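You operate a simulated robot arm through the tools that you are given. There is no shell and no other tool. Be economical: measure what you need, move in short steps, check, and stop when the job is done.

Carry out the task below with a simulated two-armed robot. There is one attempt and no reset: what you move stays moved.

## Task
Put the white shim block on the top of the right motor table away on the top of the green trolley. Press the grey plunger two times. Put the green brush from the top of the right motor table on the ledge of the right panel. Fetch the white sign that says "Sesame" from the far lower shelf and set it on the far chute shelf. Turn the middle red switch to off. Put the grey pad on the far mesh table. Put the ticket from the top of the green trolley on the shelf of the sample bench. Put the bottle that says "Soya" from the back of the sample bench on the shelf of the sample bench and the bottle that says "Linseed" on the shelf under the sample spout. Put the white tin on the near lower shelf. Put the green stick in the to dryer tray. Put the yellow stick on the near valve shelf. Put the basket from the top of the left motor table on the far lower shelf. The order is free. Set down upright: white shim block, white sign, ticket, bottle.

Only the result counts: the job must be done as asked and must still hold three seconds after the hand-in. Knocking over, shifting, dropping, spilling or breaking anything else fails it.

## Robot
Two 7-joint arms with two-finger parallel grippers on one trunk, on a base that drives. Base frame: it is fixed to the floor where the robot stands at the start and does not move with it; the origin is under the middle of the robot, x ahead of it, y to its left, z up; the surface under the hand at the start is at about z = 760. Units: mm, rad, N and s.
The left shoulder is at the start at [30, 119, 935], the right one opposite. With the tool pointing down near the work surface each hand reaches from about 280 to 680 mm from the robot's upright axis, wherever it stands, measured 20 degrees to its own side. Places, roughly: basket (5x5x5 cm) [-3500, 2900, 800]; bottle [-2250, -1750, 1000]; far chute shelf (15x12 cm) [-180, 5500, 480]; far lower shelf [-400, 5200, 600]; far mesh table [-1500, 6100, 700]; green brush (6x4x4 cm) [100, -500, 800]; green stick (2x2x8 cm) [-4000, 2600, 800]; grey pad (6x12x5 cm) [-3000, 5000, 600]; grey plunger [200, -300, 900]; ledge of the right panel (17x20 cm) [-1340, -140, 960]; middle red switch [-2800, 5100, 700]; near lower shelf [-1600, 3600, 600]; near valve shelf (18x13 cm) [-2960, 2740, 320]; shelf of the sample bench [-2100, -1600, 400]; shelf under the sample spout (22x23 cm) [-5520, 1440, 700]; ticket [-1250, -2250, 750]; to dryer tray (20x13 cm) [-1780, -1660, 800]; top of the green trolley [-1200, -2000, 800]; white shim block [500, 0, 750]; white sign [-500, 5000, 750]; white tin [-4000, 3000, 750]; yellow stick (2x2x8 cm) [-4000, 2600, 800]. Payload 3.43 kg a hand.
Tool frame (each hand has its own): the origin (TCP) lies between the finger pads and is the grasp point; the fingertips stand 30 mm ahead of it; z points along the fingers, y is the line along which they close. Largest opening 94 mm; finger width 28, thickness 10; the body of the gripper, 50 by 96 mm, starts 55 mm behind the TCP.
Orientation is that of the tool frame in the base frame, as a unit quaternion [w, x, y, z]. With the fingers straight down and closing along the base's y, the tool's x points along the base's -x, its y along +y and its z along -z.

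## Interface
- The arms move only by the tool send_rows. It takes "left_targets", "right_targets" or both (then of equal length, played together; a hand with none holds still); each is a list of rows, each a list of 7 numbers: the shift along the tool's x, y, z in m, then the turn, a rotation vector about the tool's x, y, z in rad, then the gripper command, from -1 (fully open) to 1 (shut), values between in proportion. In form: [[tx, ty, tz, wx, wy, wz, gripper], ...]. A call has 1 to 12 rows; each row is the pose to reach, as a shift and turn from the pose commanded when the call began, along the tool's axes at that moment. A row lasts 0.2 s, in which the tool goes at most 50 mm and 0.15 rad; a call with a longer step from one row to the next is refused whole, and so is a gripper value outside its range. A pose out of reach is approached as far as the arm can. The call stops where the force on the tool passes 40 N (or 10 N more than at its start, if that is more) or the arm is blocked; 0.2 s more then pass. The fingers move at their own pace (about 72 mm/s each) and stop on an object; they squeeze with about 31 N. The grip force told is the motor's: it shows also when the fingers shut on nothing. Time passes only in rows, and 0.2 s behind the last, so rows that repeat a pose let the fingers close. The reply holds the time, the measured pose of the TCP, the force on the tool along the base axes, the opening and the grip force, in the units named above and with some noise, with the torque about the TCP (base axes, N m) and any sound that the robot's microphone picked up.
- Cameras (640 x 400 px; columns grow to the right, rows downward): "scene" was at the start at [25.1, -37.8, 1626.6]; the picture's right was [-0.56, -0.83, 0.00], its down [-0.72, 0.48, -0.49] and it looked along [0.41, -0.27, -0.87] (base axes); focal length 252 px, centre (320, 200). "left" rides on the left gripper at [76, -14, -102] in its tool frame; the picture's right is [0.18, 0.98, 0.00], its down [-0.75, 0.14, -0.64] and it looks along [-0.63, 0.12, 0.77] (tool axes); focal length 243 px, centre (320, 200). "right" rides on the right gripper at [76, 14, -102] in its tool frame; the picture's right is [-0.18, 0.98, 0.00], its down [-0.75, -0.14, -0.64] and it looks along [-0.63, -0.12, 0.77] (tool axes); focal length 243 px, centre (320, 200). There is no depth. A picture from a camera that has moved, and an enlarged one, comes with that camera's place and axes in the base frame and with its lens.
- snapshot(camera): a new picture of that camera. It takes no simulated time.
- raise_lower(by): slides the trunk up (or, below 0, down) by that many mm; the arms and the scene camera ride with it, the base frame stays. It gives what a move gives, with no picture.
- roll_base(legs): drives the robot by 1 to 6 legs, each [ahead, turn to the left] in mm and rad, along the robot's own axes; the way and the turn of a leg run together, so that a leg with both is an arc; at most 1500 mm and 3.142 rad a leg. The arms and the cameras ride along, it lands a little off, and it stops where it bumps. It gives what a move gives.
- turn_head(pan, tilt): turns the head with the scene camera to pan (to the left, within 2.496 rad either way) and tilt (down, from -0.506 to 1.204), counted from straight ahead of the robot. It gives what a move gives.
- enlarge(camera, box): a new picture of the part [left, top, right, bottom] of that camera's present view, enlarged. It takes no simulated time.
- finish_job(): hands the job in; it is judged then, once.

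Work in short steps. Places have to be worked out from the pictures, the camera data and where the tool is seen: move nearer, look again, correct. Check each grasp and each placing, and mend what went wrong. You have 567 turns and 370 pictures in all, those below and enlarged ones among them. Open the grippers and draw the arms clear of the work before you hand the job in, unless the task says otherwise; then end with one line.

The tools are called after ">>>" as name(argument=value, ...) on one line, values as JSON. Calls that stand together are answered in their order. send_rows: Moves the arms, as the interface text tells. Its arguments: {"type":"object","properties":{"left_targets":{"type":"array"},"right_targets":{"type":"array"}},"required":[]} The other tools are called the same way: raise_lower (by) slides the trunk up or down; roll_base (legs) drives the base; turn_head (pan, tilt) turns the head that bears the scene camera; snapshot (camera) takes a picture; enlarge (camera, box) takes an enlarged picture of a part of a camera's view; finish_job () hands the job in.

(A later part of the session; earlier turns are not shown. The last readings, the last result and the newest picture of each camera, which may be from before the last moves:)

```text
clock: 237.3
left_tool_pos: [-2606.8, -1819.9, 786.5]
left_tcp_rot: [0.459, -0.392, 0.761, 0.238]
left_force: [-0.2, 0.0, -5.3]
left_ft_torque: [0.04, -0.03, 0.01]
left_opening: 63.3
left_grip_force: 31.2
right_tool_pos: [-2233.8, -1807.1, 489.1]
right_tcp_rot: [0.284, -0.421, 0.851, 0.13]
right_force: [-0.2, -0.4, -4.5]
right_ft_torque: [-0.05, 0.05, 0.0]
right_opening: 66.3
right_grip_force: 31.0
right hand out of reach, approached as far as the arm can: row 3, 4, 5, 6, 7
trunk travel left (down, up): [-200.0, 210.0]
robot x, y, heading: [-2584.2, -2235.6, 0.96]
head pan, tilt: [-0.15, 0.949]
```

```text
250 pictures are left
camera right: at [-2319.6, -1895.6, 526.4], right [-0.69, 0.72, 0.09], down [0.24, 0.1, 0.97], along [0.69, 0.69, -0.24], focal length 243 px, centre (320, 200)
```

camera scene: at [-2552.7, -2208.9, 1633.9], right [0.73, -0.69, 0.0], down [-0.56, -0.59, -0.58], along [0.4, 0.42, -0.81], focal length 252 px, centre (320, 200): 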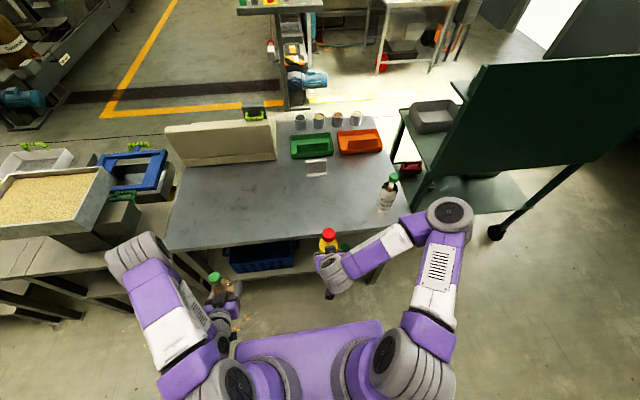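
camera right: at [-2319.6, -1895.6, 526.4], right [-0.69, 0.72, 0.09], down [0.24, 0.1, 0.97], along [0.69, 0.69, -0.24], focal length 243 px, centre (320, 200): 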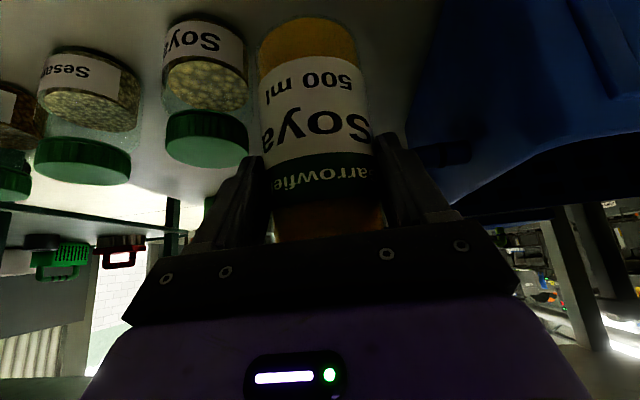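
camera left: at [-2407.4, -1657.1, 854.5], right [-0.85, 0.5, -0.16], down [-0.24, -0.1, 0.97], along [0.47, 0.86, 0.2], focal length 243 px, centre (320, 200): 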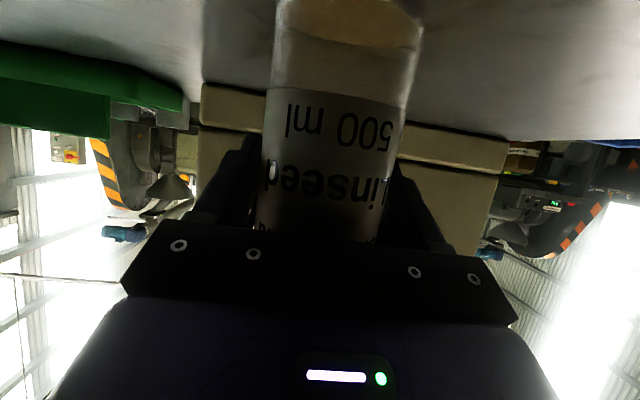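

The arm is at its reach limit; I'll use the trunk for the last descent. First shift back 8 mm, then lower the trunk in small steps.

>>> send_rows(right_targets=[[0, 0.008, 0, 0, 0, 0, 1], [0, 0.01, 0, 0, 0, 0, 1]])

>>> raise_lower(by=-22)

>>> snapshot(camera="right")

```text
clock: 237.9
left_tool_pos: [-2606.0, -1820.6, 785.7]
left_tcp_rot: [0.46, -0.392, 0.761, 0.238]
left_force: [1.2, 0.6, -4.7]
left_ft_torque: [0.04, -0.03, 0.0]
left_opening: 63.6
left_grip_force: 30.7
right_tool_pos: [-2233.2, -1807.1, 489.7]
right_tcp_rot: [0.283, -0.422, 0.852, 0.129]
right_force: [0.2, 0.1, -3.6]
right_ft_torque: [-0.06, 0.06, -0.03]
right_opening: 66.3
right_grip_force: 30.8
right hand out of reach, approached as far as the arm can: row 1, 2
trunk travel left (down, up): [-200.0, 210.0]
robot x, y, heading: [-2584.8, -2237.5, 0.96]
head pan, tilt: [-0.15, 0.949]
```

```text
clock: 238.6
left_tool_pos: [-2607.8, -1821.3, 764.2]
left_tcp_rot: [0.46, -0.392, 0.761, 0.238]
left_force: [0.2, -0.5, -4.3]
left_ft_torque: [0.06, -0.03, 0.03]
left_opening: 63.6
left_grip_force: 31.2
right_tool_pos: [-2232.1, -1807.2, 466.9]
right_tcp_rot: [0.283, -0.422, 0.852, 0.129]
right_force: [-0.3, 1.2, -4.6]
right_ft_torque: [-0.02, 0.03, -0.03]
right_opening: 66.3
right_grip_force: 31.4
trunk travel left (down, up): [-178.0, 232.0]
robot x, y, heading: [-2584.4, -2233.9, 0.966]
head pan, tilt: [-0.15, 0.949]
```

```text
249 pictures are left
camera right: at [-2319.5, -1895.6, 504.6], right [-0.69, 0.72, 0.09], down [0.24, 0.1, 0.97], along [0.69, 0.69, -0.24], focal length 243 px, centre (320, 200)
```

right: 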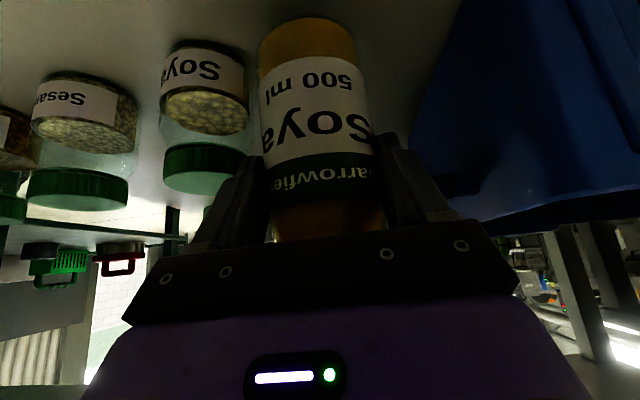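

I rotate the base slightly left (0.022 rad) to move the bottle ≈12 mm away from the jar, then lower the trunk.

>>> roll_base(legs=[[0, 0.022]])

>>> raise_lower(by=-6)

>>> snapshot(camera="right")

```text
clock: 239.3
left_tool_pos: [-2616.4, -1821.5, 763.9]
left_tcp_rot: [0.457, -0.4, 0.757, 0.243]
left_force: [-0.3, -0.4, -4.5]
left_ft_torque: [0.03, 0.0, 0.04]
left_opening: 64.0
left_grip_force: 31.4
right_tool_pos: [-2244.1, -1798.7, 467.4]
right_tcp_rot: [0.282, -0.431, 0.847, 0.133]
right_force: [-0.3, 0.2, -3.0]
right_ft_torque: [-0.06, 0.0, 0.02]
right_opening: 66.0
right_grip_force: 30.9
trunk travel left (down, up): [-178.0, 232.0]
robot x, y, heading: [-2586.4, -2238.1, 0.985]
head pan, tilt: [-0.15, 0.949]
```

```text
clock: 239.9
left_tool_pos: [-2616.5, -1820.7, 758.6]
left_tcp_rot: [0.456, -0.401, 0.756, 0.243]
left_force: [1.1, 0.0, -5.2]
left_ft_torque: [0.01, 0.01, 0.04]
left_opening: 63.7
left_grip_force: 31.3
right_tool_pos: [-2243.7, -1798.8, 460.6]
right_tcp_rot: [0.281, -0.43, 0.848, 0.132]
right_force: [0.4, 0.2, -4.6]
right_ft_torque: [-0.08, 0.03, -0.02]
right_opening: 66.0
right_grip_force: 31.0
trunk travel left (down, up): [-172.0, 238.0]
robot x, y, heading: [-2585.6, -2236.2, 0.984]
head pan, tilt: [-0.15, 0.949]
```

```text
248 pictures are left
camera right: at [-2327.1, -1890.1, 498.4], right [-0.7, 0.7, 0.09], down [0.23, 0.11, 0.97], along [0.67, 0.7, -0.24], focal length 243 px, centre (320, 200)
```

right: 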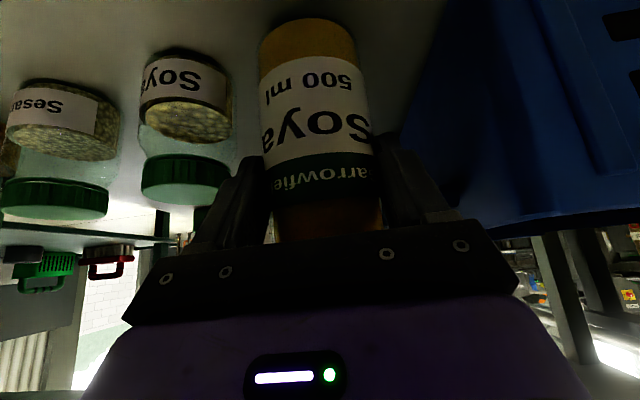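

>>> raise_lower(by=-4)

>>> raise_lower(by=-3)

```text
clock: 240.4
left_tool_pos: [-2615.5, -1821.3, 756.2]
left_tcp_rot: [0.456, -0.4, 0.757, 0.242]
left_force: [0.2, -0.5, -4.6]
left_ft_torque: [0.01, 0.01, -0.03]
left_opening: 63.5
left_grip_force: 31.3
right_tool_pos: [-2242.8, -1800.2, 457.9]
right_tcp_rot: [0.283, -0.431, 0.847, 0.133]
right_force: [0.4, 0.3, -3.9]
right_ft_torque: [-0.02, 0.04, 0.02]
right_opening: 66.0
right_grip_force: 31.7
trunk travel left (down, up): [-168.0, 242.0]
robot x, y, heading: [-2588.7, -2237.5, 0.98]
head pan, tilt: [-0.15, 0.949]
```

```text
clock: 240.9
left_tool_pos: [-2616.4, -1821.1, 752.8]
left_tcp_rot: [0.457, -0.401, 0.756, 0.244]
left_force: [-0.6, -0.2, -5.0]
left_ft_torque: [0.02, 0.03, -0.01]
left_opening: 63.6
left_grip_force: 30.9
right_tool_pos: [-2242.2, -1798.6, 456.0]
right_tcp_rot: [0.284, -0.43, 0.847, 0.134]
right_force: [-1.8, -1.7, 7.7]
right_ft_torque: [0.11, -0.07, -0.01]
right_opening: 66.0
right_grip_force: 31.0
trunk travel left (down, up): [-165.0, 245.0]
robot x, y, heading: [-2583.8, -2237.5, 0.985]
head pan, tilt: [-0.15, 0.949]
```

Contact. Open slightly and withdraw along the finger direction.

>>> send_rows(right_targets=[[0, 0, 0, 0, 0, 0, -0.7], [0, 0, 0, 0, 0, 0, -0.7], [0, 0, -0.02, 0, 0, 0, -0.7], [0.01, 0, -0.05, 0, 0, 0, -0.7], [0.03, 0, -0.09, 0, 0, 0, -0.7], [0.06, 0, -0.12, 0, 0, 0, -0.7]])

>>> snapshot(camera="right")

```text
clock: 242.3
left_tool_pos: [-2616.0, -1821.8, 749.9]
left_tcp_rot: [0.457, -0.4, 0.756, 0.243]
left_force: [0.3, 0.1, -4.2]
left_ft_torque: [0.02, -0.05, -0.01]
left_opening: 63.7
left_grip_force: 31.0
right_tool_pos: [-2319.2, -1895.1, 516.7]
right_tcp_rot: [0.283, -0.43, 0.847, 0.133]
right_force: [0.2, -0.8, 1.1]
right_ft_torque: [0.0, -0.01, -0.05]
right_opening: 79.9
right_grip_force: 0.0
trunk travel left (down, up): [-165.0, 245.0]
robot x, y, heading: [-2581.2, -2235.5, 0.981]
head pan, tilt: [-0.15, 0.949]
```

```text
247 pictures are left
camera right: at [-2401.9, -1985.7, 552.8], right [-0.7, 0.7, 0.09], down [0.23, 0.11, 0.97], along [0.67, 0.7, -0.24], focal length 243 px, centre (320, 200)
```

right: 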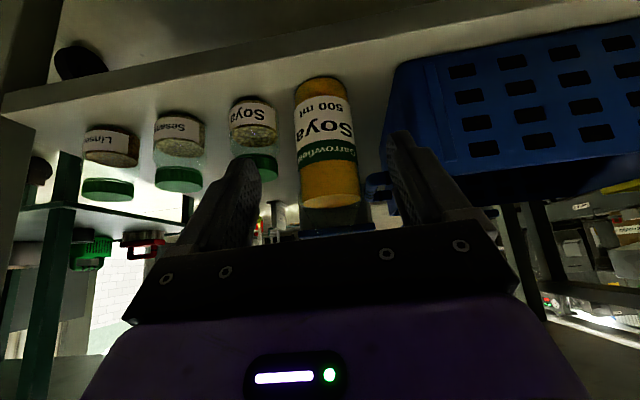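

Soya stands upright on the shelf. I retract the right hand, raise the trunk and look along the aisle toward the next destination.

>>> send_rows(right_targets=[[0.03, 0, -0.03, 0, 0, 0, -0.7], [0.06, 0, -0.06, 0, 0, 0, -0.7], [0.09, 0, -0.08, 0, 0, 0, -0.7]])

>>> roll_base(legs=[[-100, 0]])

>>> raise_lower(by=240)

>>> turn_head(pan=1.5, tilt=0.4)

>>> snapshot(camera="scene")

```text
clock: 243.1
left_tool_pos: [-2616.6, -1821.7, 752.2]
left_tcp_rot: [0.458, -0.4, 0.756, 0.243]
left_force: [0.2, -0.3, -5.3]
left_ft_torque: [0.03, 0.0, 0.01]
left_opening: 63.7
left_grip_force: 31.0
right_tool_pos: [-2386.2, -1992.3, 528.0]
right_tcp_rot: [0.284, -0.43, 0.847, 0.133]
right_force: [-0.1, 0.1, 0.1]
right_ft_torque: [-0.01, 0.0, 0.04]
right_opening: 79.9
right_grip_force: 0.0
trunk travel left (down, up): [-165.0, 245.0]
robot x, y, heading: [-2585.7, -2234.3, 0.986]
head pan, tilt: [-0.15, 0.949]
```

```text
clock: 244.3
left_tool_pos: [-2672.4, -1904.4, 752.3]
left_tcp_rot: [0.457, -0.401, 0.756, 0.244]
left_force: [-0.1, -0.1, -5.4]
left_ft_torque: [0.02, -0.04, -0.01]
left_opening: 63.8
left_grip_force: 31.2
right_tool_pos: [-2442.3, -2074.6, 528.1]
right_tcp_rot: [0.283, -0.431, 0.847, 0.133]
right_force: [-0.2, -0.5, 0.9]
right_ft_torque: [-0.02, -0.01, 0.04]
right_opening: 79.8
right_grip_force: 0.0
trunk travel left (down, up): [-165.0, 245.0]
robot x, y, heading: [-2642.5, -2320.2, 0.987]
head pan, tilt: [-0.15, 0.949]
```

```text
clock: 246.8
left_tool_pos: [-2672.1, -1905.4, 990.8]
left_tcp_rot: [0.457, -0.4, 0.756, 0.243]
left_force: [-0.6, 0.6, -4.9]
left_ft_torque: [0.06, 0.02, 0.01]
left_opening: 63.7
left_grip_force: 30.9
right_tool_pos: [-2441.4, -2074.2, 768.5]
right_tcp_rot: [0.282, -0.431, 0.847, 0.132]
right_force: [0.2, -0.3, -0.4]
right_ft_torque: [0.02, 0.02, 0.03]
right_opening: 79.9
right_grip_force: 0.1
trunk travel left (down, up): [-405.0, 5.0]
robot x, y, heading: [-2641.4, -2320.7, 0.983]
head pan, tilt: [-0.15, 0.949]
```

```text
clock: 248.5
left_tool_pos: [-2671.4, -1904.8, 991.4]
left_tcp_rot: [0.457, -0.401, 0.756, 0.244]
left_force: [-0.6, 0.8, -4.2]
left_ft_torque: [0.02, -0.02, -0.01]
left_opening: 63.9
left_grip_force: 30.6
right_tool_pos: [-2442.6, -2074.7, 766.9]
right_tcp_rot: [0.282, -0.432, 0.846, 0.133]
right_force: [0.8, 0.6, 0.4]
right_ft_torque: [-0.01, -0.01, 0.0]
right_opening: 80.1
right_grip_force: 0.1
trunk travel left (down, up): [-405.0, 5.0]
robot x, y, heading: [-2645.0, -2322.2, 0.984]
head pan, tilt: [1.499, 0.4]
```

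```text
246 pictures are left
camera scene: at [-2731.1, -2288.7, 1885.4], right [0.61, 0.79, 0.0], down [0.31, -0.24, -0.92], along [-0.73, 0.56, -0.39], focal length 252 px, centre (320, 200)
```

scene: 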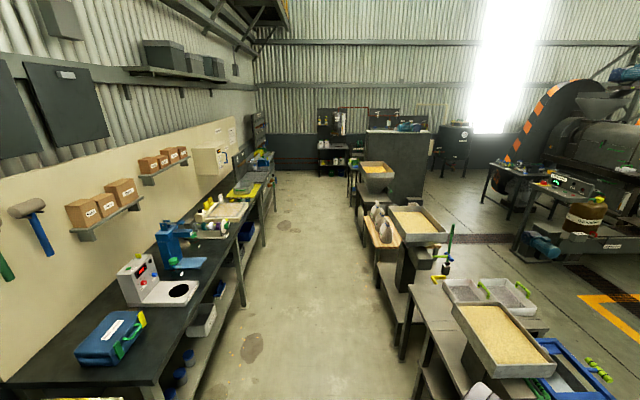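

>>> enlarge(camera="scene", box=[290, 90, 490, 220])

```text
3.08 times, centred on (390, 155) of scene
camera zoom: at [-2731.1, -2288.7, 1885.4], right [0.61, 0.79, 0.0], down [0.31, -0.24, -0.92], along [-0.73, 0.56, -0.39], focal length 774 px, centre (105, 338)
```

zoom: 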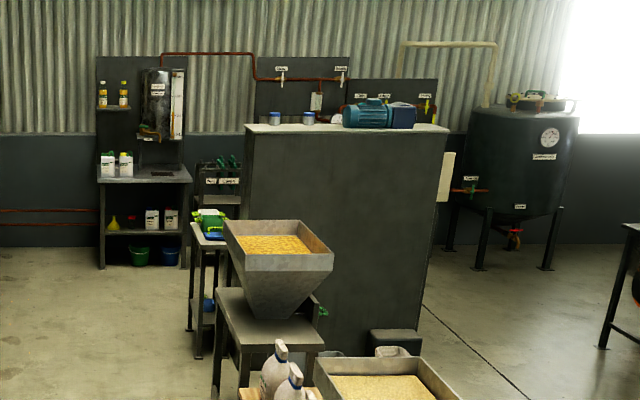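

Aisle is clear. I drive along it with the Linseed bottle.

>>> roll_base(legs=[[0, 1.545], [1500, 0], [1400, 0]])

>>> turn_head(pan=-0.3, tilt=0.4)

>>> snapshot(camera="scene")

```text
clock: 266.2
left_tool_pos: [-5410.5, -638.7, 992.0]
left_tcp_rot: [-0.157, 0.815, -0.261, -0.493]
left_force: [0.3, -0.2, -5.1]
left_ft_torque: [-0.01, 0.0, 0.02]
left_opening: 64.0
left_grip_force: 31.2
right_tool_pos: [-5235.9, -414.2, 767.7]
right_tcp_rot: [-0.109, 0.9, -0.304, -0.292]
right_force: [1.2, 0.0, 0.9]
right_ft_torque: [0.0, -0.01, -0.02]
right_opening: 79.9
right_grip_force: 0.0
trunk travel left (down, up): [-405.0, 5.0]
robot x, y, heading: [-4996.3, -622.1, 2.529]
head pan, tilt: [1.499, 0.4]
```

```text
clock: 268.0
left_tool_pos: [-5409.6, -640.0, 992.3]
left_tcp_rot: [-0.157, 0.815, -0.261, -0.493]
left_force: [-0.5, -0.3, -4.9]
left_ft_torque: [0.0, 0.02, 0.03]
left_opening: 63.4
left_grip_force: 31.1
right_tool_pos: [-5235.3, -413.4, 767.8]
right_tcp_rot: [-0.109, 0.9, -0.305, -0.293]
right_force: [0.2, -0.9, 0.0]
right_ft_torque: [0.04, 0.02, 0.03]
right_opening: 80.0
right_grip_force: 0.0
trunk travel left (down, up): [-405.0, 5.0]
robot x, y, heading: [-4990.0, -620.6, 2.53]
head pan, tilt: [-0.3, 0.4]
```

```text
244 pictures are left
camera scene: at [-5027.0, -563.8, 1885.4], right [0.79, 0.61, 0.0], down [0.24, -0.31, -0.92], along [-0.56, 0.73, -0.39], focal length 252 px, centre (320, 200)
```

scene: 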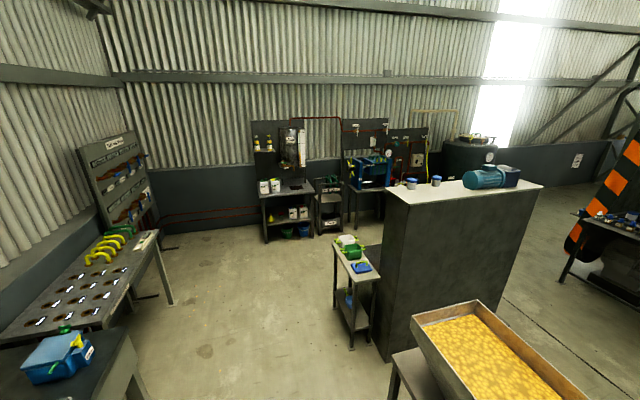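

The sample spout must be on the far side of the big cabinet. I drive on past it and look back.

>>> roll_base(legs=[[0, -0.08], [800, 0], [778, 0]])

>>> turn_head(pan=-1.2, tilt=0.5)

>>> snapshot(camera="scene")

```text
clock: 276.5
left_tool_pos: [-6608.8, 401.1, 990.5]
left_tcp_rot: [-0.178, 0.803, -0.296, -0.486]
left_force: [0.3, -0.1, -5.5]
left_ft_torque: [0.02, 0.05, 0.02]
left_opening: 63.4
left_grip_force: 31.3
right_tool_pos: [-6414.0, 608.1, 768.9]
right_tcp_rot: [-0.121, 0.886, -0.344, -0.286]
right_force: [0.4, 0.0, -0.5]
right_ft_torque: [-0.01, -0.02, 0.02]
right_opening: 79.8
right_grip_force: 0.0
trunk travel left (down, up): [-405.0, 5.0]
robot x, y, heading: [-6195.8, 381.2, 2.443]
head pan, tilt: [-0.3, 0.4]
```

```text
clock: 277.7
left_tool_pos: [-6608.8, 398.3, 991.6]
left_tcp_rot: [-0.178, 0.803, -0.296, -0.486]
left_force: [0.0, 0.0, -4.2]
left_ft_torque: [0.07, 0.05, -0.03]
left_opening: 63.8
left_grip_force: 31.5
right_tool_pos: [-6414.0, 607.9, 767.3]
right_tcp_rot: [-0.122, 0.886, -0.344, -0.287]
right_force: [0.2, -0.1, 0.0]
right_ft_torque: [0.01, -0.01, 0.01]
right_opening: 80.1
right_grip_force: 0.0
trunk travel left (down, up): [-405.0, 5.0]
robot x, y, heading: [-6192.2, 385.8, 2.445]
head pan, tilt: [-1.201, 0.499]
```

```text
243 pictures are left
camera scene: at [-6140.4, 449.2, 1876.3], right [0.95, -0.32, 0.0], down [-0.15, -0.45, -0.88], along [0.28, 0.83, -0.48], focal length 252 px, centre (320, 200)
```

scene: 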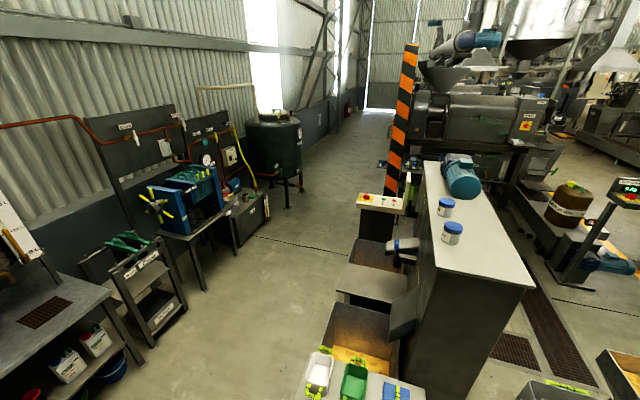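

>>> enlarge(camera="scene", box=[300, 180, 480, 400])

```text
1.82 times, centred on (390, 290) of scene
camera zoom: at [-6140.4, 449.2, 1876.3], right [0.95, -0.32, 0.0], down [-0.15, -0.45, -0.88], along [0.28, 0.83, -0.48], focal length 458 px, centre (193, 36)
```

zoom: 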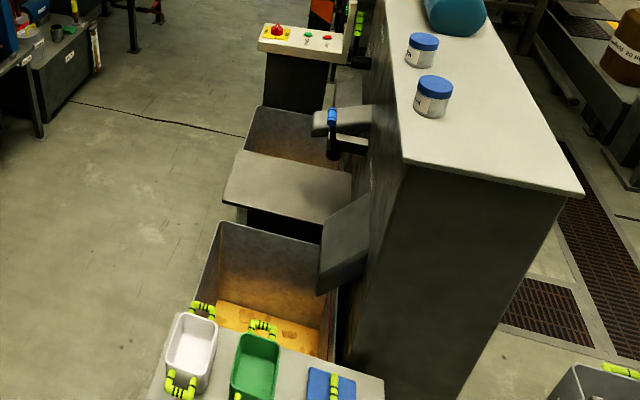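

The shelf under the spout is at about (-5483, 1386), reachable from the open floor on the left. I drive around the small table to face it.

>>> roll_base(legs=[[0, -0.335], [599, 0], [0, -1.026], [962, 0], [0, -1.667]])

>>> turn_head(pan=0, tilt=0.75)

>>> snapshot(camera="scene")

```text
clock: 293.6
left_tool_pos: [-5608.7, 1775.7, 992.0]
left_tcp_rot: [0.492, 0.262, 0.815, -0.158]
left_force: [0.5, -1.1, -3.8]
left_ft_torque: [-0.01, -0.02, -0.02]
left_opening: 63.4
left_grip_force: 30.6
right_tool_pos: [-5784.5, 1550.0, 766.8]
right_tcp_rot: [0.291, 0.308, 0.899, -0.11]
right_force: [0.5, 0.7, 0.0]
right_ft_torque: [-0.02, 0.02, 0.04]
right_opening: 79.9
right_grip_force: 0.0
trunk travel left (down, up): [-405.0, 5.0]
robot x, y, heading: [-6028.3, 1758.6, -0.616]
head pan, tilt: [-1.201, 0.499]
```

```text
clock: 295.0
left_tool_pos: [-5609.5, 1774.9, 991.5]
left_tcp_rot: [0.493, 0.262, 0.815, -0.158]
left_force: [0.5, 0.4, -4.5]
left_ft_torque: [-0.05, -0.04, 0.01]
left_opening: 64.0
left_grip_force: 30.9
right_tool_pos: [-5784.2, 1550.3, 767.5]
right_tcp_rot: [0.292, 0.307, 0.899, -0.109]
right_force: [-0.1, 0.5, -0.9]
right_ft_torque: [0.0, -0.01, 0.02]
right_opening: 80.0
right_grip_force: 0.1
trunk travel left (down, up): [-405.0, 5.0]
robot x, y, heading: [-6022.4, 1758.5, -0.613]
head pan, tilt: [0.0, 0.75]
```

```text
241 pictures are left
camera scene: at [-5980.8, 1724.5, 1854.3], right [-0.58, -0.82, 0.0], down [-0.56, 0.39, -0.73], along [0.6, -0.42, -0.68], focal length 252 px, centre (320, 200)
```

scene: 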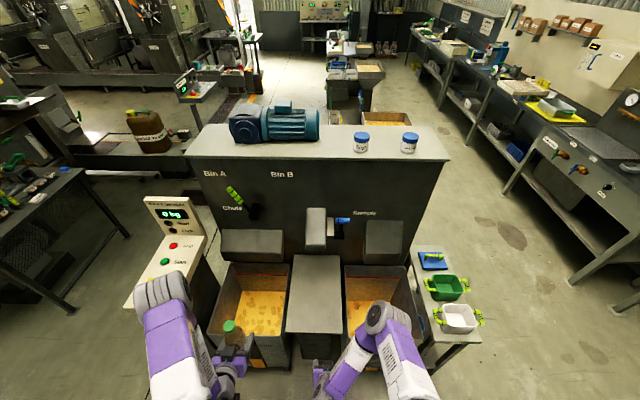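

The shelf plate lies between Bin A and Bin B under the spout. I move the right hand aside while the left brings Linseed forward and then over the plate.

>>> send_rows(left_targets=[[-0.02, 0, 0.039, 0, 0, 0, 1], [-0.04, 0, 0.077, 0, 0, 0, 1], [-0.06, 0, 0.115, 0, 0, 0, 1], [-0.08, 0, 0.154, 0, 0, 0, 1], [-0.1, 0, 0.192, 0, 0, 0, 1], [-0.121, 0, 0.23, 0, 0, 0, 1], [-0.121, -0.045, 0.23, 0, 0, 0, 1], [-0.121, -0.09, 0.23, 0, 0, 0, 1], [-0.121, -0.135, 0.23, 0, 0, 0, 1], [-0.121, -0.18, 0.23, 0, 0, 0, 1], [-0.121, -0.221, 0.231, 0, 0, 0, 1]], right_targets=[[0, -0.04, 0, 0, 0, 0, -0.7], [0, -0.08, 0, 0, 0, 0, -0.7], [0, -0.12, 0, 0, 0, 0, -0.7], [0, -0.16, 0, 0, 0, 0, -0.7], [0, -0.2, 0, 0, 0, 0, -0.7], [0, -0.2, 0, 0, 0, 0, -0.7], [0, -0.2, 0, 0, 0, 0, -0.7], [0, -0.2, 0, 0, 0, 0, -0.7], [0, -0.2, 0, 0, 0, 0, -0.7], [0, -0.2, 0, 0, 0, 0, -0.7], [0, -0.2, 0, 0, 0, 0, -0.7]])

>>> snapshot(camera="left")

>>> enlarge(camera="scene", box=[210, 180, 430, 380])

```text
clock: 297.4
left_tool_pos: [-5526.5, 1445.2, 990.4]
left_tcp_rot: [0.493, 0.262, 0.815, -0.156]
left_force: [-0.1, -0.6, -4.1]
left_ft_torque: [-0.05, -0.05, 0.04]
left_opening: 63.7
left_grip_force: 31.1
right_tool_pos: [-5839.8, 1458.9, 775.9]
right_tcp_rot: [0.276, 0.313, 0.898, -0.141]
right_force: [0.2, -0.2, -0.3]
right_ft_torque: [-0.01, 0.01, 0.02]
right_opening: 79.9
right_grip_force: 0.1
right hand out of reach, approached as far as the arm can: row 2, 3, 4, 5, 6, 7, 8, 9, 10, 11
trunk travel left (down, up): [-405.0, 5.0]
robot x, y, heading: [-6026.1, 1756.9, -0.617]
head pan, tilt: [0.0, 0.75]
```

```text
240 pictures are left
camera left: at [-5637.2, 1505.6, 971.6], right [0.5, 0.85, -0.16], down [-0.1, 0.24, 0.97], along [0.86, -0.47, 0.2], focal length 243 px, centre (320, 200)
```

left: 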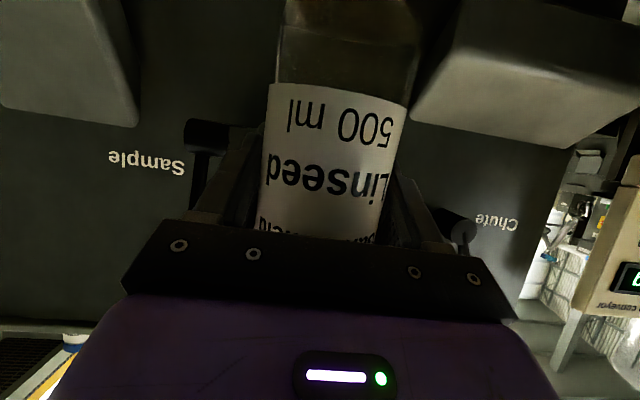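

```text
2.00 times, centred on (320, 280) of scene
camera zoom: at [-5981.7, 1722.9, 1854.3], right [-0.58, -0.82, 0.0], down [-0.56, 0.39, -0.73], along [0.6, -0.42, -0.68], focal length 503 px, centre (320, 40)
```

zoom: 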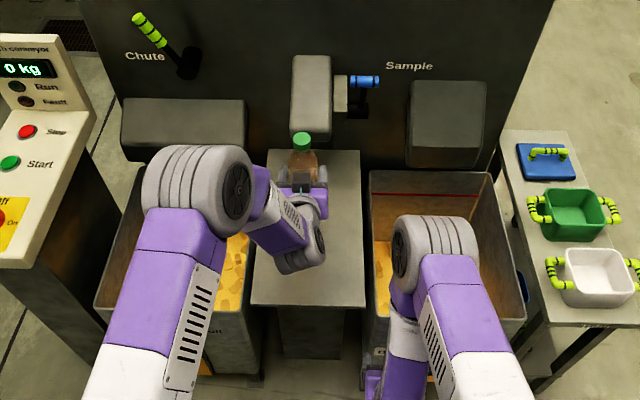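

Bottle is above the plate. Lower it, then feel for contact.

>>> send_rows(left_targets=[[0.035, 0, 0.0186, 0, 0, 0, 1], [0.07, 0, 0.037, 0, 0, 0, 1], [0.106, 0, 0.0557, 0, 0, 0, 1], [0.14, 0, 0.0735, 0, 0, 0, 1], [0.168, 0, 0.088, 0, 0, 0, 1]])

>>> snapshot(camera="left")

>>> enlarge(camera="scene", box=[210, 180, 430, 380])

```text
clock: 298.6
left_tool_pos: [-5525.1, 1446.1, 801.2]
left_tcp_rot: [0.493, 0.262, 0.815, -0.158]
left_force: [0.3, 0.3, -3.8]
left_ft_torque: [0.0, 0.01, 0.01]
left_opening: 63.7
left_grip_force: 31.1
right_tool_pos: [-5839.7, 1460.8, 775.9]
right_tcp_rot: [0.275, 0.313, 0.898, -0.142]
right_force: [-1.2, 0.3, -0.5]
right_ft_torque: [0.01, 0.02, -0.06]
right_opening: 79.9
right_grip_force: 0.1
trunk travel left (down, up): [-405.0, 5.0]
robot x, y, heading: [-6025.9, 1754.0, -0.617]
head pan, tilt: [0.0, 0.75]
```

```text
238 pictures are left
camera left: at [-5637.2, 1507.2, 782.0], right [0.5, 0.85, -0.16], down [-0.1, 0.24, 0.97], along [0.86, -0.47, 0.2], focal length 243 px, centre (320, 200)
```

left: 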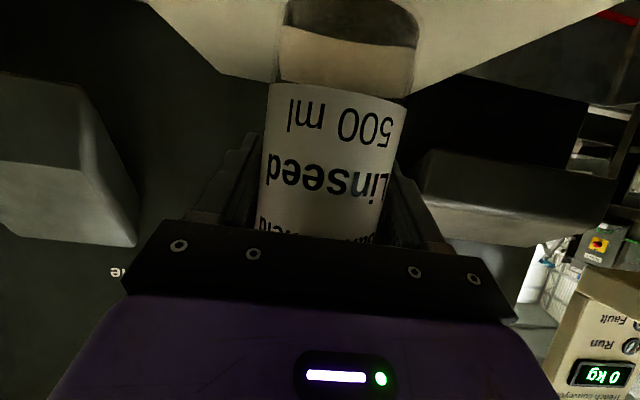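

```text
2.00 times, centred on (320, 280) of scene
camera zoom: at [-5980.5, 1724.3, 1854.3], right [-0.58, -0.82, 0.0], down [-0.56, 0.39, -0.73], along [0.6, -0.42, -0.68], focal length 503 px, centre (320, 40)
```

zoom: 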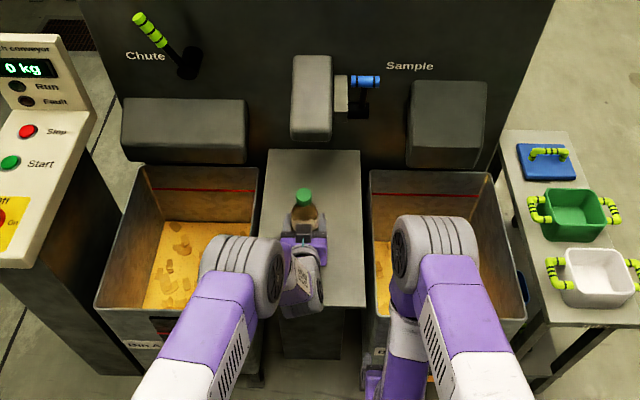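

>>> send_rows(left_targets=[[0.0027, 0, 0.0014, 0, 0, 0, 1], [0.0053, 0, 0.0028, 0, 0, 0, 1], [0.008, 0, 0.0042, 0, 0, 0, 1], [0.0106, 0, 0.0056, 0, 0, 0, 1], [0.0133, 0, 0.007, 0, 0, 0, 1], [0.016, 0, 0.0084, 0, 0, 0, 1], [0.0186, 0, 0.0098, 0, 0, 0, 1]])

```text
clock: 300.2
left_tool_pos: [-5525.9, 1444.2, 780.2]
left_tcp_rot: [0.493, 0.263, 0.814, -0.158]
left_force: [0.8, 0.9, -5.0]
left_ft_torque: [0.01, 0.0, -0.02]
left_opening: 63.4
left_grip_force: 31.2
right_tool_pos: [-5839.5, 1459.9, 775.5]
right_tcp_rot: [0.276, 0.313, 0.898, -0.142]
right_force: [-0.3, -0.4, -0.1]
right_ft_torque: [-0.01, 0.0, 0.01]
right_opening: 79.9
right_grip_force: 0.2
trunk travel left (down, up): [-405.0, 5.0]
robot x, y, heading: [-6021.4, 1759.0, -0.614]
head pan, tilt: [0.0, 0.75]
```

>>> send_rows(left_targets=[[0.0027, 0, 0.0014, 0, 0, 0, 1], [0.0053, 0, 0.0028, 0, 0, 0, 1], [0.008, 0, 0.0042, 0, 0, 0, 1], [0.0106, 0, 0.0056, 0, 0, 0, 1], [0.0133, 0, 0.007, 0, 0, 0, 1], [0.016, 0, 0.0084, 0, 0, 0, 1], [0.0186, 0, 0.0098, 0, 0, 0, 1]])

```text
clock: 301.6
left_tool_pos: [-5520.1, 1439.9, 770.9]
left_tcp_rot: [0.503, 0.26, 0.808, -0.16]
left_force: [-5.5, 4.7, 16.9]
left_ft_torque: [0.16, 0.22, 0.02]
left_opening: 63.6
left_grip_force: 31.0
right_tool_pos: [-5839.2, 1460.6, 776.1]
right_tcp_rot: [0.276, 0.312, 0.898, -0.141]
right_force: [0.1, -0.5, -0.5]
right_ft_torque: [-0.07, 0.01, 0.01]
right_opening: 80.0
right_grip_force: 0.2
trunk travel left (down, up): [-405.0, 5.0]
robot x, y, heading: [-6022.4, 1758.0, -0.619]
head pan, tilt: [0.0, 0.75]
stopped in row 6 (left hand): the force on the tool passed its limit at 43 N (the readings are from after the stop); the commanded pose is now the measured one
```

Contact. Ease 3 mm, open and draw straight back along the horizontal.

>>> send_rows(left_targets=[[-0.0025, 0, -0.0013, 0, 0.02, 0, 1], [-0.0025, 0, -0.0013, 0, 0.02, 0, 0.2], [-0.0025, 0, -0.0013, 0, 0.02, 0, -0.8], [-0.0025, 0, -0.0013, 0, 0.02, 0, -0.8], [0.013, 0, -0.03, 0, 0.02, 0, -0.8], [0.033, 0, -0.07, 0, 0.02, 0, -0.8], [0.053, 0, -0.11, 0, 0.02, 0, -0.8]])

>>> snapshot(camera="left")

```text
clock: 303.2
left_tool_pos: [-5622.2, 1510.8, 772.1]
left_tcp_rot: [0.491, 0.262, 0.816, -0.156]
left_force: [-0.3, 0.9, 0.6]
left_ft_torque: [-0.03, 0.02, 0.03]
left_opening: 84.4
left_grip_force: 0.0
right_tool_pos: [-5839.8, 1461.3, 776.7]
right_tcp_rot: [0.276, 0.313, 0.897, -0.143]
right_force: [0.8, -0.1, 1.0]
right_ft_torque: [0.0, 0.04, -0.02]
right_opening: 80.0
right_grip_force: 0.0
trunk travel left (down, up): [-405.0, 5.0]
robot x, y, heading: [-6025.1, 1757.5, -0.615]
head pan, tilt: [0.0, 0.75]
```

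```text
236 pictures are left
camera left: at [-5733.6, 1573.8, 753.0], right [0.5, 0.85, -0.16], down [-0.09, 0.24, 0.97], along [0.86, -0.47, 0.2], focal length 243 px, centre (320, 200)
```

left: 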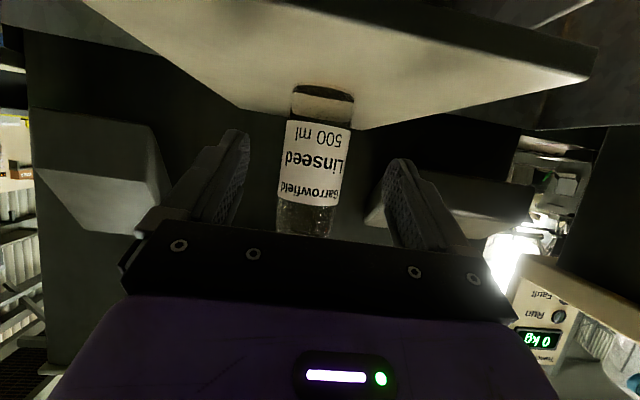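

Linseed stands upright under the spout. I raise the left hand, return it to vertical, and look toward the left motor table.

>>> send_rows(left_targets=[[0.01, 0, -0.05, 0, 0, 0, -0.8], [-0.02, 0, -0.08, 0, 0.13, 0, -0.8], [-0.05, 0, -0.1, 0, 0.26, 0, -0.8], [-0.08, 0, -0.12, 0, 0.39, 0, -0.8], [-0.11, 0, -0.14, 0, 0.52, 0, -0.8], [-0.14, 0, -0.16, 0, 0.65, 0, -0.8], [-0.16, 0, -0.17, 0, 0.78, 0, -0.8], [-0.17, 0, -0.18, 0, 0.91, 0, -0.8], [-0.17, 0, -0.18, 0, 1.04, 0, -0.8]], right_targets=[[-0.01, 0, -0.04, 0, 0, 0, -0.7], [-0.04, 0, -0.06, 0, 0.1, 0, -0.7], [-0.06, 0, -0.08, 0, 0.2, 0, -0.7], [-0.09, 0, -0.1, 0, 0.3, 0, -0.7], [-0.11, 0, -0.12, 0, 0.4, 0, -0.7], [-0.13, 0, -0.14, 0, 0.5, 0, -0.7], [-0.14, 0, -0.16, 0, 0.6, 0, -0.7], [-0.14, 0, -0.17, 0, 0.61, 0, -0.7], [-0.14, 0, -0.18, 0, 0.61, 0, -0.7]])

>>> turn_head(pan=0.9, tilt=0.4)

>>> snapshot(camera="scene")

```text
refused: row 1 steps farther than a row can; nothing moved
```

```text
clock: 304.4
left_tool_pos: [-5621.9, 1511.7, 772.3]
left_tcp_rot: [0.491, 0.262, 0.816, -0.157]
left_force: [-0.2, 0.1, -0.6]
left_ft_torque: [0.03, -0.02, -0.02]
left_opening: 84.4
left_grip_force: 0.0
right_tool_pos: [-5840.0, 1460.1, 776.1]
right_tcp_rot: [0.275, 0.314, 0.898, -0.142]
right_force: [-0.1, 1.2, 0.4]
right_ft_torque: [0.03, -0.01, 0.02]
right_opening: 79.9
right_grip_force: 0.1
trunk travel left (down, up): [-405.0, 5.0]
robot x, y, heading: [-6025.3, 1755.8, -0.612]
head pan, tilt: [0.901, 0.4]
```

```text
235 pictures are left
camera scene: at [-5960.1, 1798.5, 1885.4], right [0.28, -0.96, 0.0], down [-0.37, -0.11, -0.92], along [0.88, 0.26, -0.39], focal length 252 px, centre (320, 200)
```

scene: 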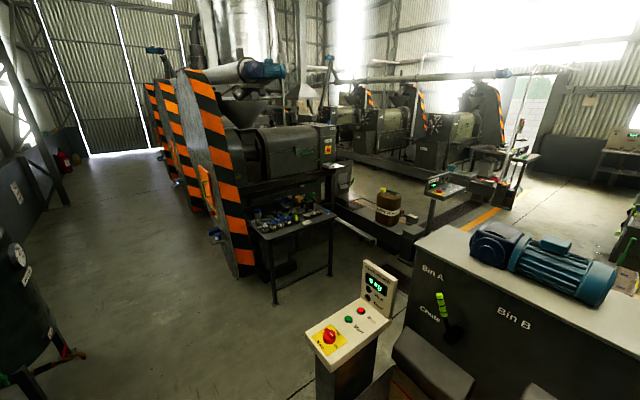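

>>> send_rows(left_targets=[[0.01, 0, -0.04, 0, 0, 0, -0.8], [-0.02, 0, -0.07, 0, 0.13, 0, -0.8], [-0.05, 0, -0.1, 0, 0.26, 0, -0.8], [-0.08, 0, -0.12, 0, 0.39, 0, -0.8], [-0.11, 0, -0.14, 0, 0.52, 0, -0.8], [-0.14, 0, -0.16, 0, 0.65, 0, -0.8], [-0.16, 0, -0.17, 0, 0.78, 0, -0.8], [-0.17, 0, -0.18, 0, 0.91, 0, -0.8], [-0.17, 0, -0.18, 0, 1.04, 0, -0.8]], right_targets=[[-0.01, 0, -0.035, 0, 0, 0, -0.7], [-0.04, 0, -0.06, 0, 0.1, 0, -0.7], [-0.06, 0, -0.08, 0, 0.2, 0, -0.7], [-0.09, 0, -0.1, 0, 0.3, 0, -0.7], [-0.11, 0, -0.12, 0, 0.4, 0, -0.7], [-0.13, 0, -0.14, 0, 0.5, 0, -0.7], [-0.14, 0, -0.16, 0, 0.6, 0, -0.7], [-0.14, 0, -0.17, 0, 0.61, 0, -0.7], [-0.14, 0, -0.18, 0, 0.61, 0, -0.7]])

>>> enlarge(camera="scene", box=[200, 140, 420, 320])

```text
clock: 306.4
left_tool_pos: [-5685.1, 1558.5, 1007.4]
left_tcp_rot: [0.021, 0.305, 0.952, -0.005]
left_force: [0.4, 1.0, -0.3]
left_ft_torque: [0.02, 0.03, -0.01]
left_opening: 84.5
left_grip_force: 0.1
right_tool_pos: [-5820.8, 1469.5, 1003.3]
right_tcp_rot: [-0.007, 0.341, 0.939, -0.041]
right_force: [-0.1, -0.3, -0.1]
right_ft_torque: [0.0, 0.01, -0.03]
right_opening: 79.8
right_grip_force: 0.0
trunk travel left (down, up): [-405.0, 5.0]
robot x, y, heading: [-6022.4, 1756.0, -0.613]
head pan, tilt: [0.901, 0.4]
```

```text
2.22 times, centred on (310, 230) of scene
camera zoom: at [-5959.0, 1798.6, 1885.3], right [0.28, -0.96, 0.0], down [-0.37, -0.11, -0.92], along [0.88, 0.26, -0.39], focal length 559 px, centre (342, 133)
```

zoom: 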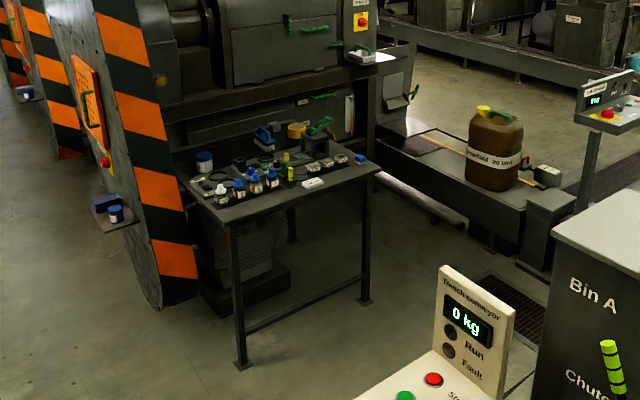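

The left motor table's front edge runs from (-4350, 2711) to (-3758, 2271). I drive around the conveyor console and stop facing that table.

>>> roll_base(legs=[[0, 1.413], [1107, 0], [0, -1.226], [1018, 0], [0, 1.358]])

>>> turn_head(pan=0, tilt=0.75)

>>> snapshot(camera="scene")

```text
clock: 326.6
left_tool_pos: [-4155.8, 2511.7, 1006.0]
left_tcp_rot: [0.02, -0.458, 0.889, 0.01]
left_force: [0.0, 0.6, 0.0]
left_ft_torque: [-0.01, 0.0, -0.02]
left_opening: 84.5
left_grip_force: 0.0
right_tool_pos: [-4067.8, 2380.0, 1003.2]
right_tcp_rot: [0.025, -0.424, 0.905, -0.033]
right_force: [0.0, 0.4, -0.1]
right_ft_torque: [0.03, -0.01, 0.03]
right_opening: 79.8
right_grip_force: 0.0
trunk travel left (down, up): [-405.0, 5.0]
robot x, y, heading: [-4352.9, 2173.7, 0.956]
head pan, tilt: [0.901, 0.4]
```

```text
clock: 327.9
left_tool_pos: [-4156.2, 2513.8, 1006.3]
left_tcp_rot: [0.018, -0.458, 0.889, 0.01]
left_force: [-0.3, 0.8, -0.4]
left_ft_torque: [0.03, 0.01, 0.04]
left_opening: 84.6
left_grip_force: 0.0
right_tool_pos: [-4067.3, 2378.6, 1003.3]
right_tcp_rot: [0.025, -0.424, 0.905, -0.034]
right_force: [-0.1, -0.3, 0.4]
right_ft_torque: [-0.02, -0.03, 0.02]
right_opening: 79.9
right_grip_force: 0.0
trunk travel left (down, up): [-405.0, 5.0]
robot x, y, heading: [-4354.2, 2175.4, 0.955]
head pan, tilt: [0.0, 0.75]
```

```text
233 pictures are left
camera scene: at [-4323.5, 2216.9, 1854.3], right [0.82, -0.58, 0.0], down [-0.39, -0.56, -0.73], along [0.42, 0.6, -0.68], focal length 252 px, centre (320, 200)
```

scene: 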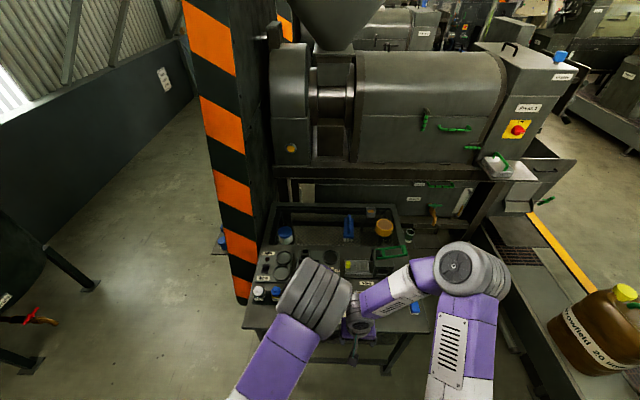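

>>> send_rows(left_targets=[[0.02, 0.04, 0, 0, 0, 0, -0.8], [0.04, 0.08, 0, 0, 0, 0, -0.8], [0.06, 0.12, 0, 0, 0, 0, -0.8], [0.08, 0.16, 0, 0, 0, 0, -0.8], [0.1, 0.2, 0, 0, 0, 0, -0.8]], right_targets=[[0.02, -0.04, 0, 0, 0, 0, -0.7], [0.04, -0.08, 0, 0, 0, 0, -0.7], [0.06, -0.12, 0, 0, 0, 0, -0.7], [0.08, -0.16, 0, 0, 0, 0, -0.7], [0.1, -0.2, 0, 0, 0, 0, -0.7]])

>>> enlarge(camera="scene", box=[230, 190, 450, 370])

```text
clock: 329.1
left_tool_pos: [-4379.4, 2544.9, 1001.0]
left_tcp_rot: [0.02, -0.457, 0.889, 0.012]
left_force: [0.4, -0.3, -0.6]
left_ft_torque: [0.05, -0.01, 0.0]
left_opening: 84.7
left_grip_force: 0.0
right_tool_pos: [-3961.2, 2178.3, 1014.9]
right_tcp_rot: [0.023, -0.423, 0.905, -0.034]
right_force: [-0.1, -0.4, 0.0]
right_ft_torque: [0.02, 0.01, -0.03]
right_opening: 79.9
right_grip_force: 0.1
right hand out of reach, approached as far as the arm can: row 3, 4, 5
trunk travel left (down, up): [-405.0, 5.0]
robot x, y, heading: [-4354.2, 2173.9, 0.956]
head pan, tilt: [0.0, 0.75]
```

```text
2.22 times, centred on (340, 280) of scene
camera zoom: at [-4325.4, 2215.3, 1854.4], right [0.82, -0.58, 0.0], down [-0.39, -0.56, -0.73], along [0.42, 0.6, -0.68], focal length 559 px, centre (276, 22)
```

zoom: 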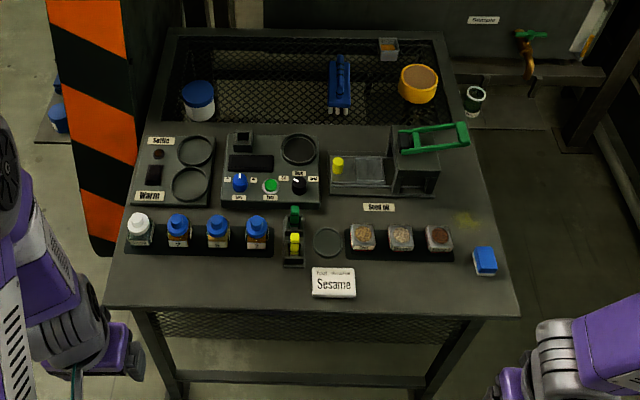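

Identified: white tin (blue lid, on the mesh at left), small basket (upper right), green and yellow sticks in a holder. Zoom for details.

>>> enlarge(camera="scene", box=[322, 255, 382, 310])

>>> enlarge(camera="scene", box=[290, 195, 410, 260])

```text
7.27 times, centred on (352, 282) of scene
camera zoom: at [-4325.4, 2215.3, 1854.4], right [0.82, -0.58, 0.0], down [-0.39, -0.56, -0.73], along [0.42, 0.6, -0.68], focal length 1830 px, centre (87, -400)
```

zoom: 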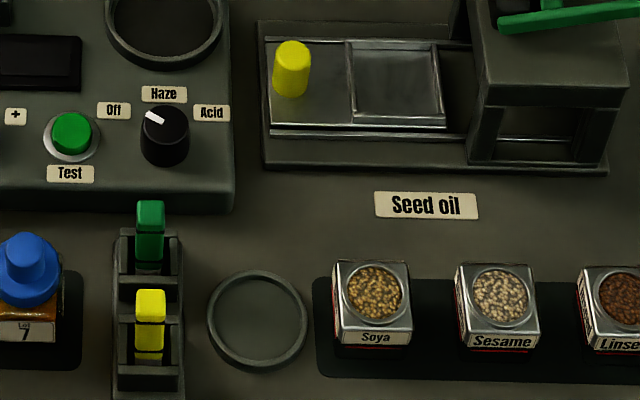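

```text
5.33 times, centred on (350, 228) of scene
camera zoom: at [-4325.4, 2215.3, 1854.4], right [0.82, -0.58, 0.0], down [-0.39, -0.56, -0.73], along [0.42, 0.6, -0.68], focal length 1342 px, centre (160, 53)
```

zoom: 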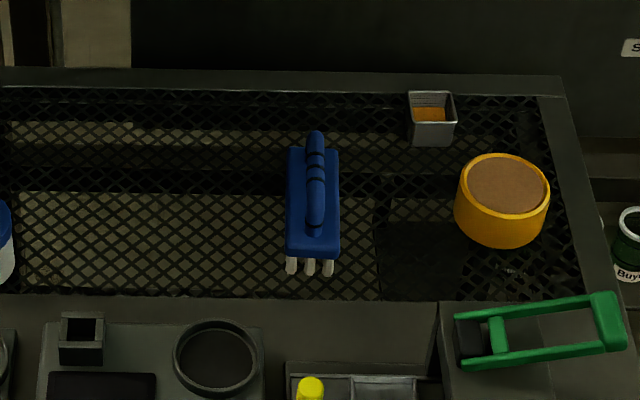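

Both sticks stand upright in a holder at about (-4000, 2630). I bring the right hand over them.

>>> send_rows(right_targets=[[-0.032, 0.034, 0, -0.009, 0.001, 0, -1], [-0.064, 0.068, 0, -0.018, 0.003, 0, -1], [-0.096, 0.102, 0, -0.027, 0.004, 0, -1], [-0.128, 0.136, 0, -0.036, 0.006, 0, -1], [-0.16, 0.17, 0, -0.045, 0.007, 0, -1], [-0.192, 0.204, 0, -0.054, 0.009, 0, -1], [-0.224, 0.238, 0, -0.063, 0.01, 0, -1], [-0.256, 0.272, 0, -0.072, 0.012, 0, -1], [-0.28, 0.295, 0.015, -0.08, 0.013, 0, -1]])

>>> snapshot(camera="right")

```text
clock: 331.1
left_tool_pos: [-4378.5, 2547.0, 1001.2]
left_tcp_rot: [0.018, -0.458, 0.889, 0.01]
left_force: [-0.6, 0.2, -0.7]
left_ft_torque: [-0.01, 0.0, 0.0]
left_opening: 84.5
left_grip_force: 0.0
right_tool_pos: [-4008.6, 2583.6, 978.2]
right_tcp_rot: [0.001, -0.423, 0.906, 0.0]
right_force: [-0.4, -0.4, -0.1]
right_ft_torque: [-0.05, 0.01, -0.01]
right_opening: 94.2
right_grip_force: 0.1
trunk travel left (down, up): [-405.0, 5.0]
robot x, y, heading: [-4354.7, 2173.1, 0.956]
head pan, tilt: [0.0, 0.75]
```

```text
229 pictures are left
camera right: at [-4067.4, 2534.1, 1080.0], right [-0.64, 0.77, 0.0], down [0.59, 0.49, 0.64], along [0.5, 0.41, -0.77], focal length 243 px, centre (320, 200)
```

right: 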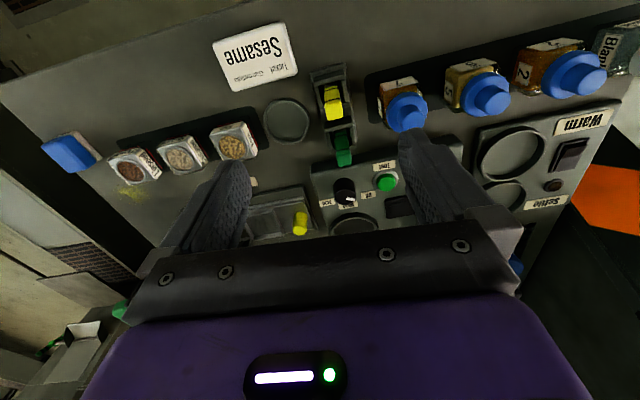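

>>> enlarge(camera="right", box=[290, 50, 390, 180])

```text
3.08 times, centred on (340, 115) of right
camera zoom: at [-4067.4, 2534.1, 1080.0], right [-0.64, 0.77, 0.0], down [0.59, 0.49, 0.64], along [0.5, 0.41, -0.77], focal length 746 px, centre (258, 462)
```

zoom: 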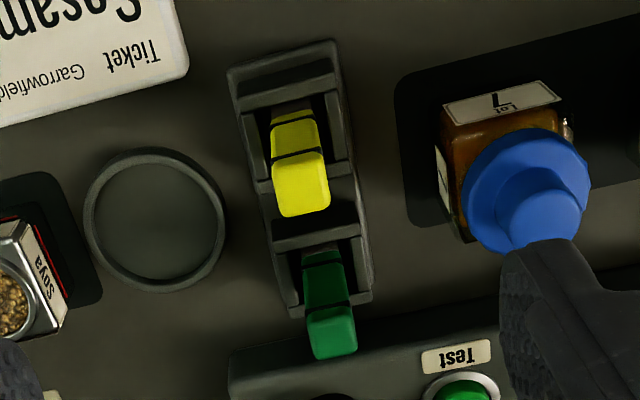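

Yellow stick's top is at (-4011, 2599, 845). I descend with fingers half open to grip its upper 30 mm.

>>> send_rows(right_targets=[[-0.005, 0.006, 0.02, 0, 0, 0, -0.1], [-0.0103, 0.0117, 0.055, 0, 0, 0, -0.1], [-0.0103, 0.0117, 0.09, 0, 0, 0, -0.1]])

>>> snapshot(camera="right")

```text
clock: 331.9
left_tool_pos: [-4377.9, 2546.0, 999.7]
left_tcp_rot: [0.02, -0.457, 0.889, 0.011]
left_force: [-0.6, -0.3, -0.4]
left_ft_torque: [0.02, 0.0, -0.05]
left_opening: 84.6
left_grip_force: 0.1
right_tool_pos: [-4006.9, 2599.6, 887.3]
right_tcp_rot: [0.002, -0.423, 0.906, 0.0]
right_force: [-0.4, -0.1, 0.0]
right_ft_torque: [0.02, -0.01, 0.01]
right_opening: 51.9
right_grip_force: 0.0
trunk travel left (down, up): [-405.0, 5.0]
robot x, y, heading: [-4358.5, 2176.1, 0.959]
head pan, tilt: [0.0, 0.75]
```

```text
227 pictures are left
camera right: at [-4067.3, 2549.0, 990.4], right [-0.64, 0.77, 0.0], down [0.59, 0.49, 0.64], along [0.5, 0.41, -0.76], focal length 243 px, centre (320, 200)
```

right: 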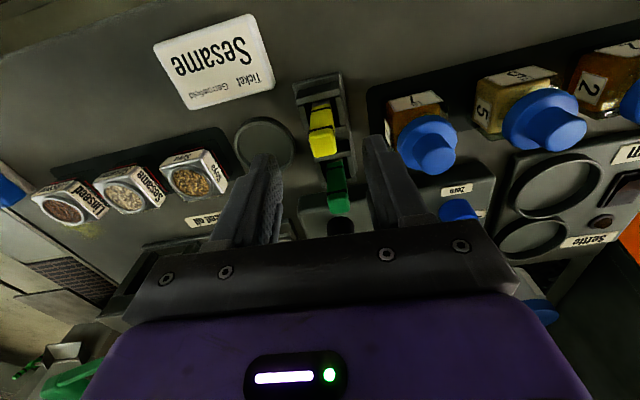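

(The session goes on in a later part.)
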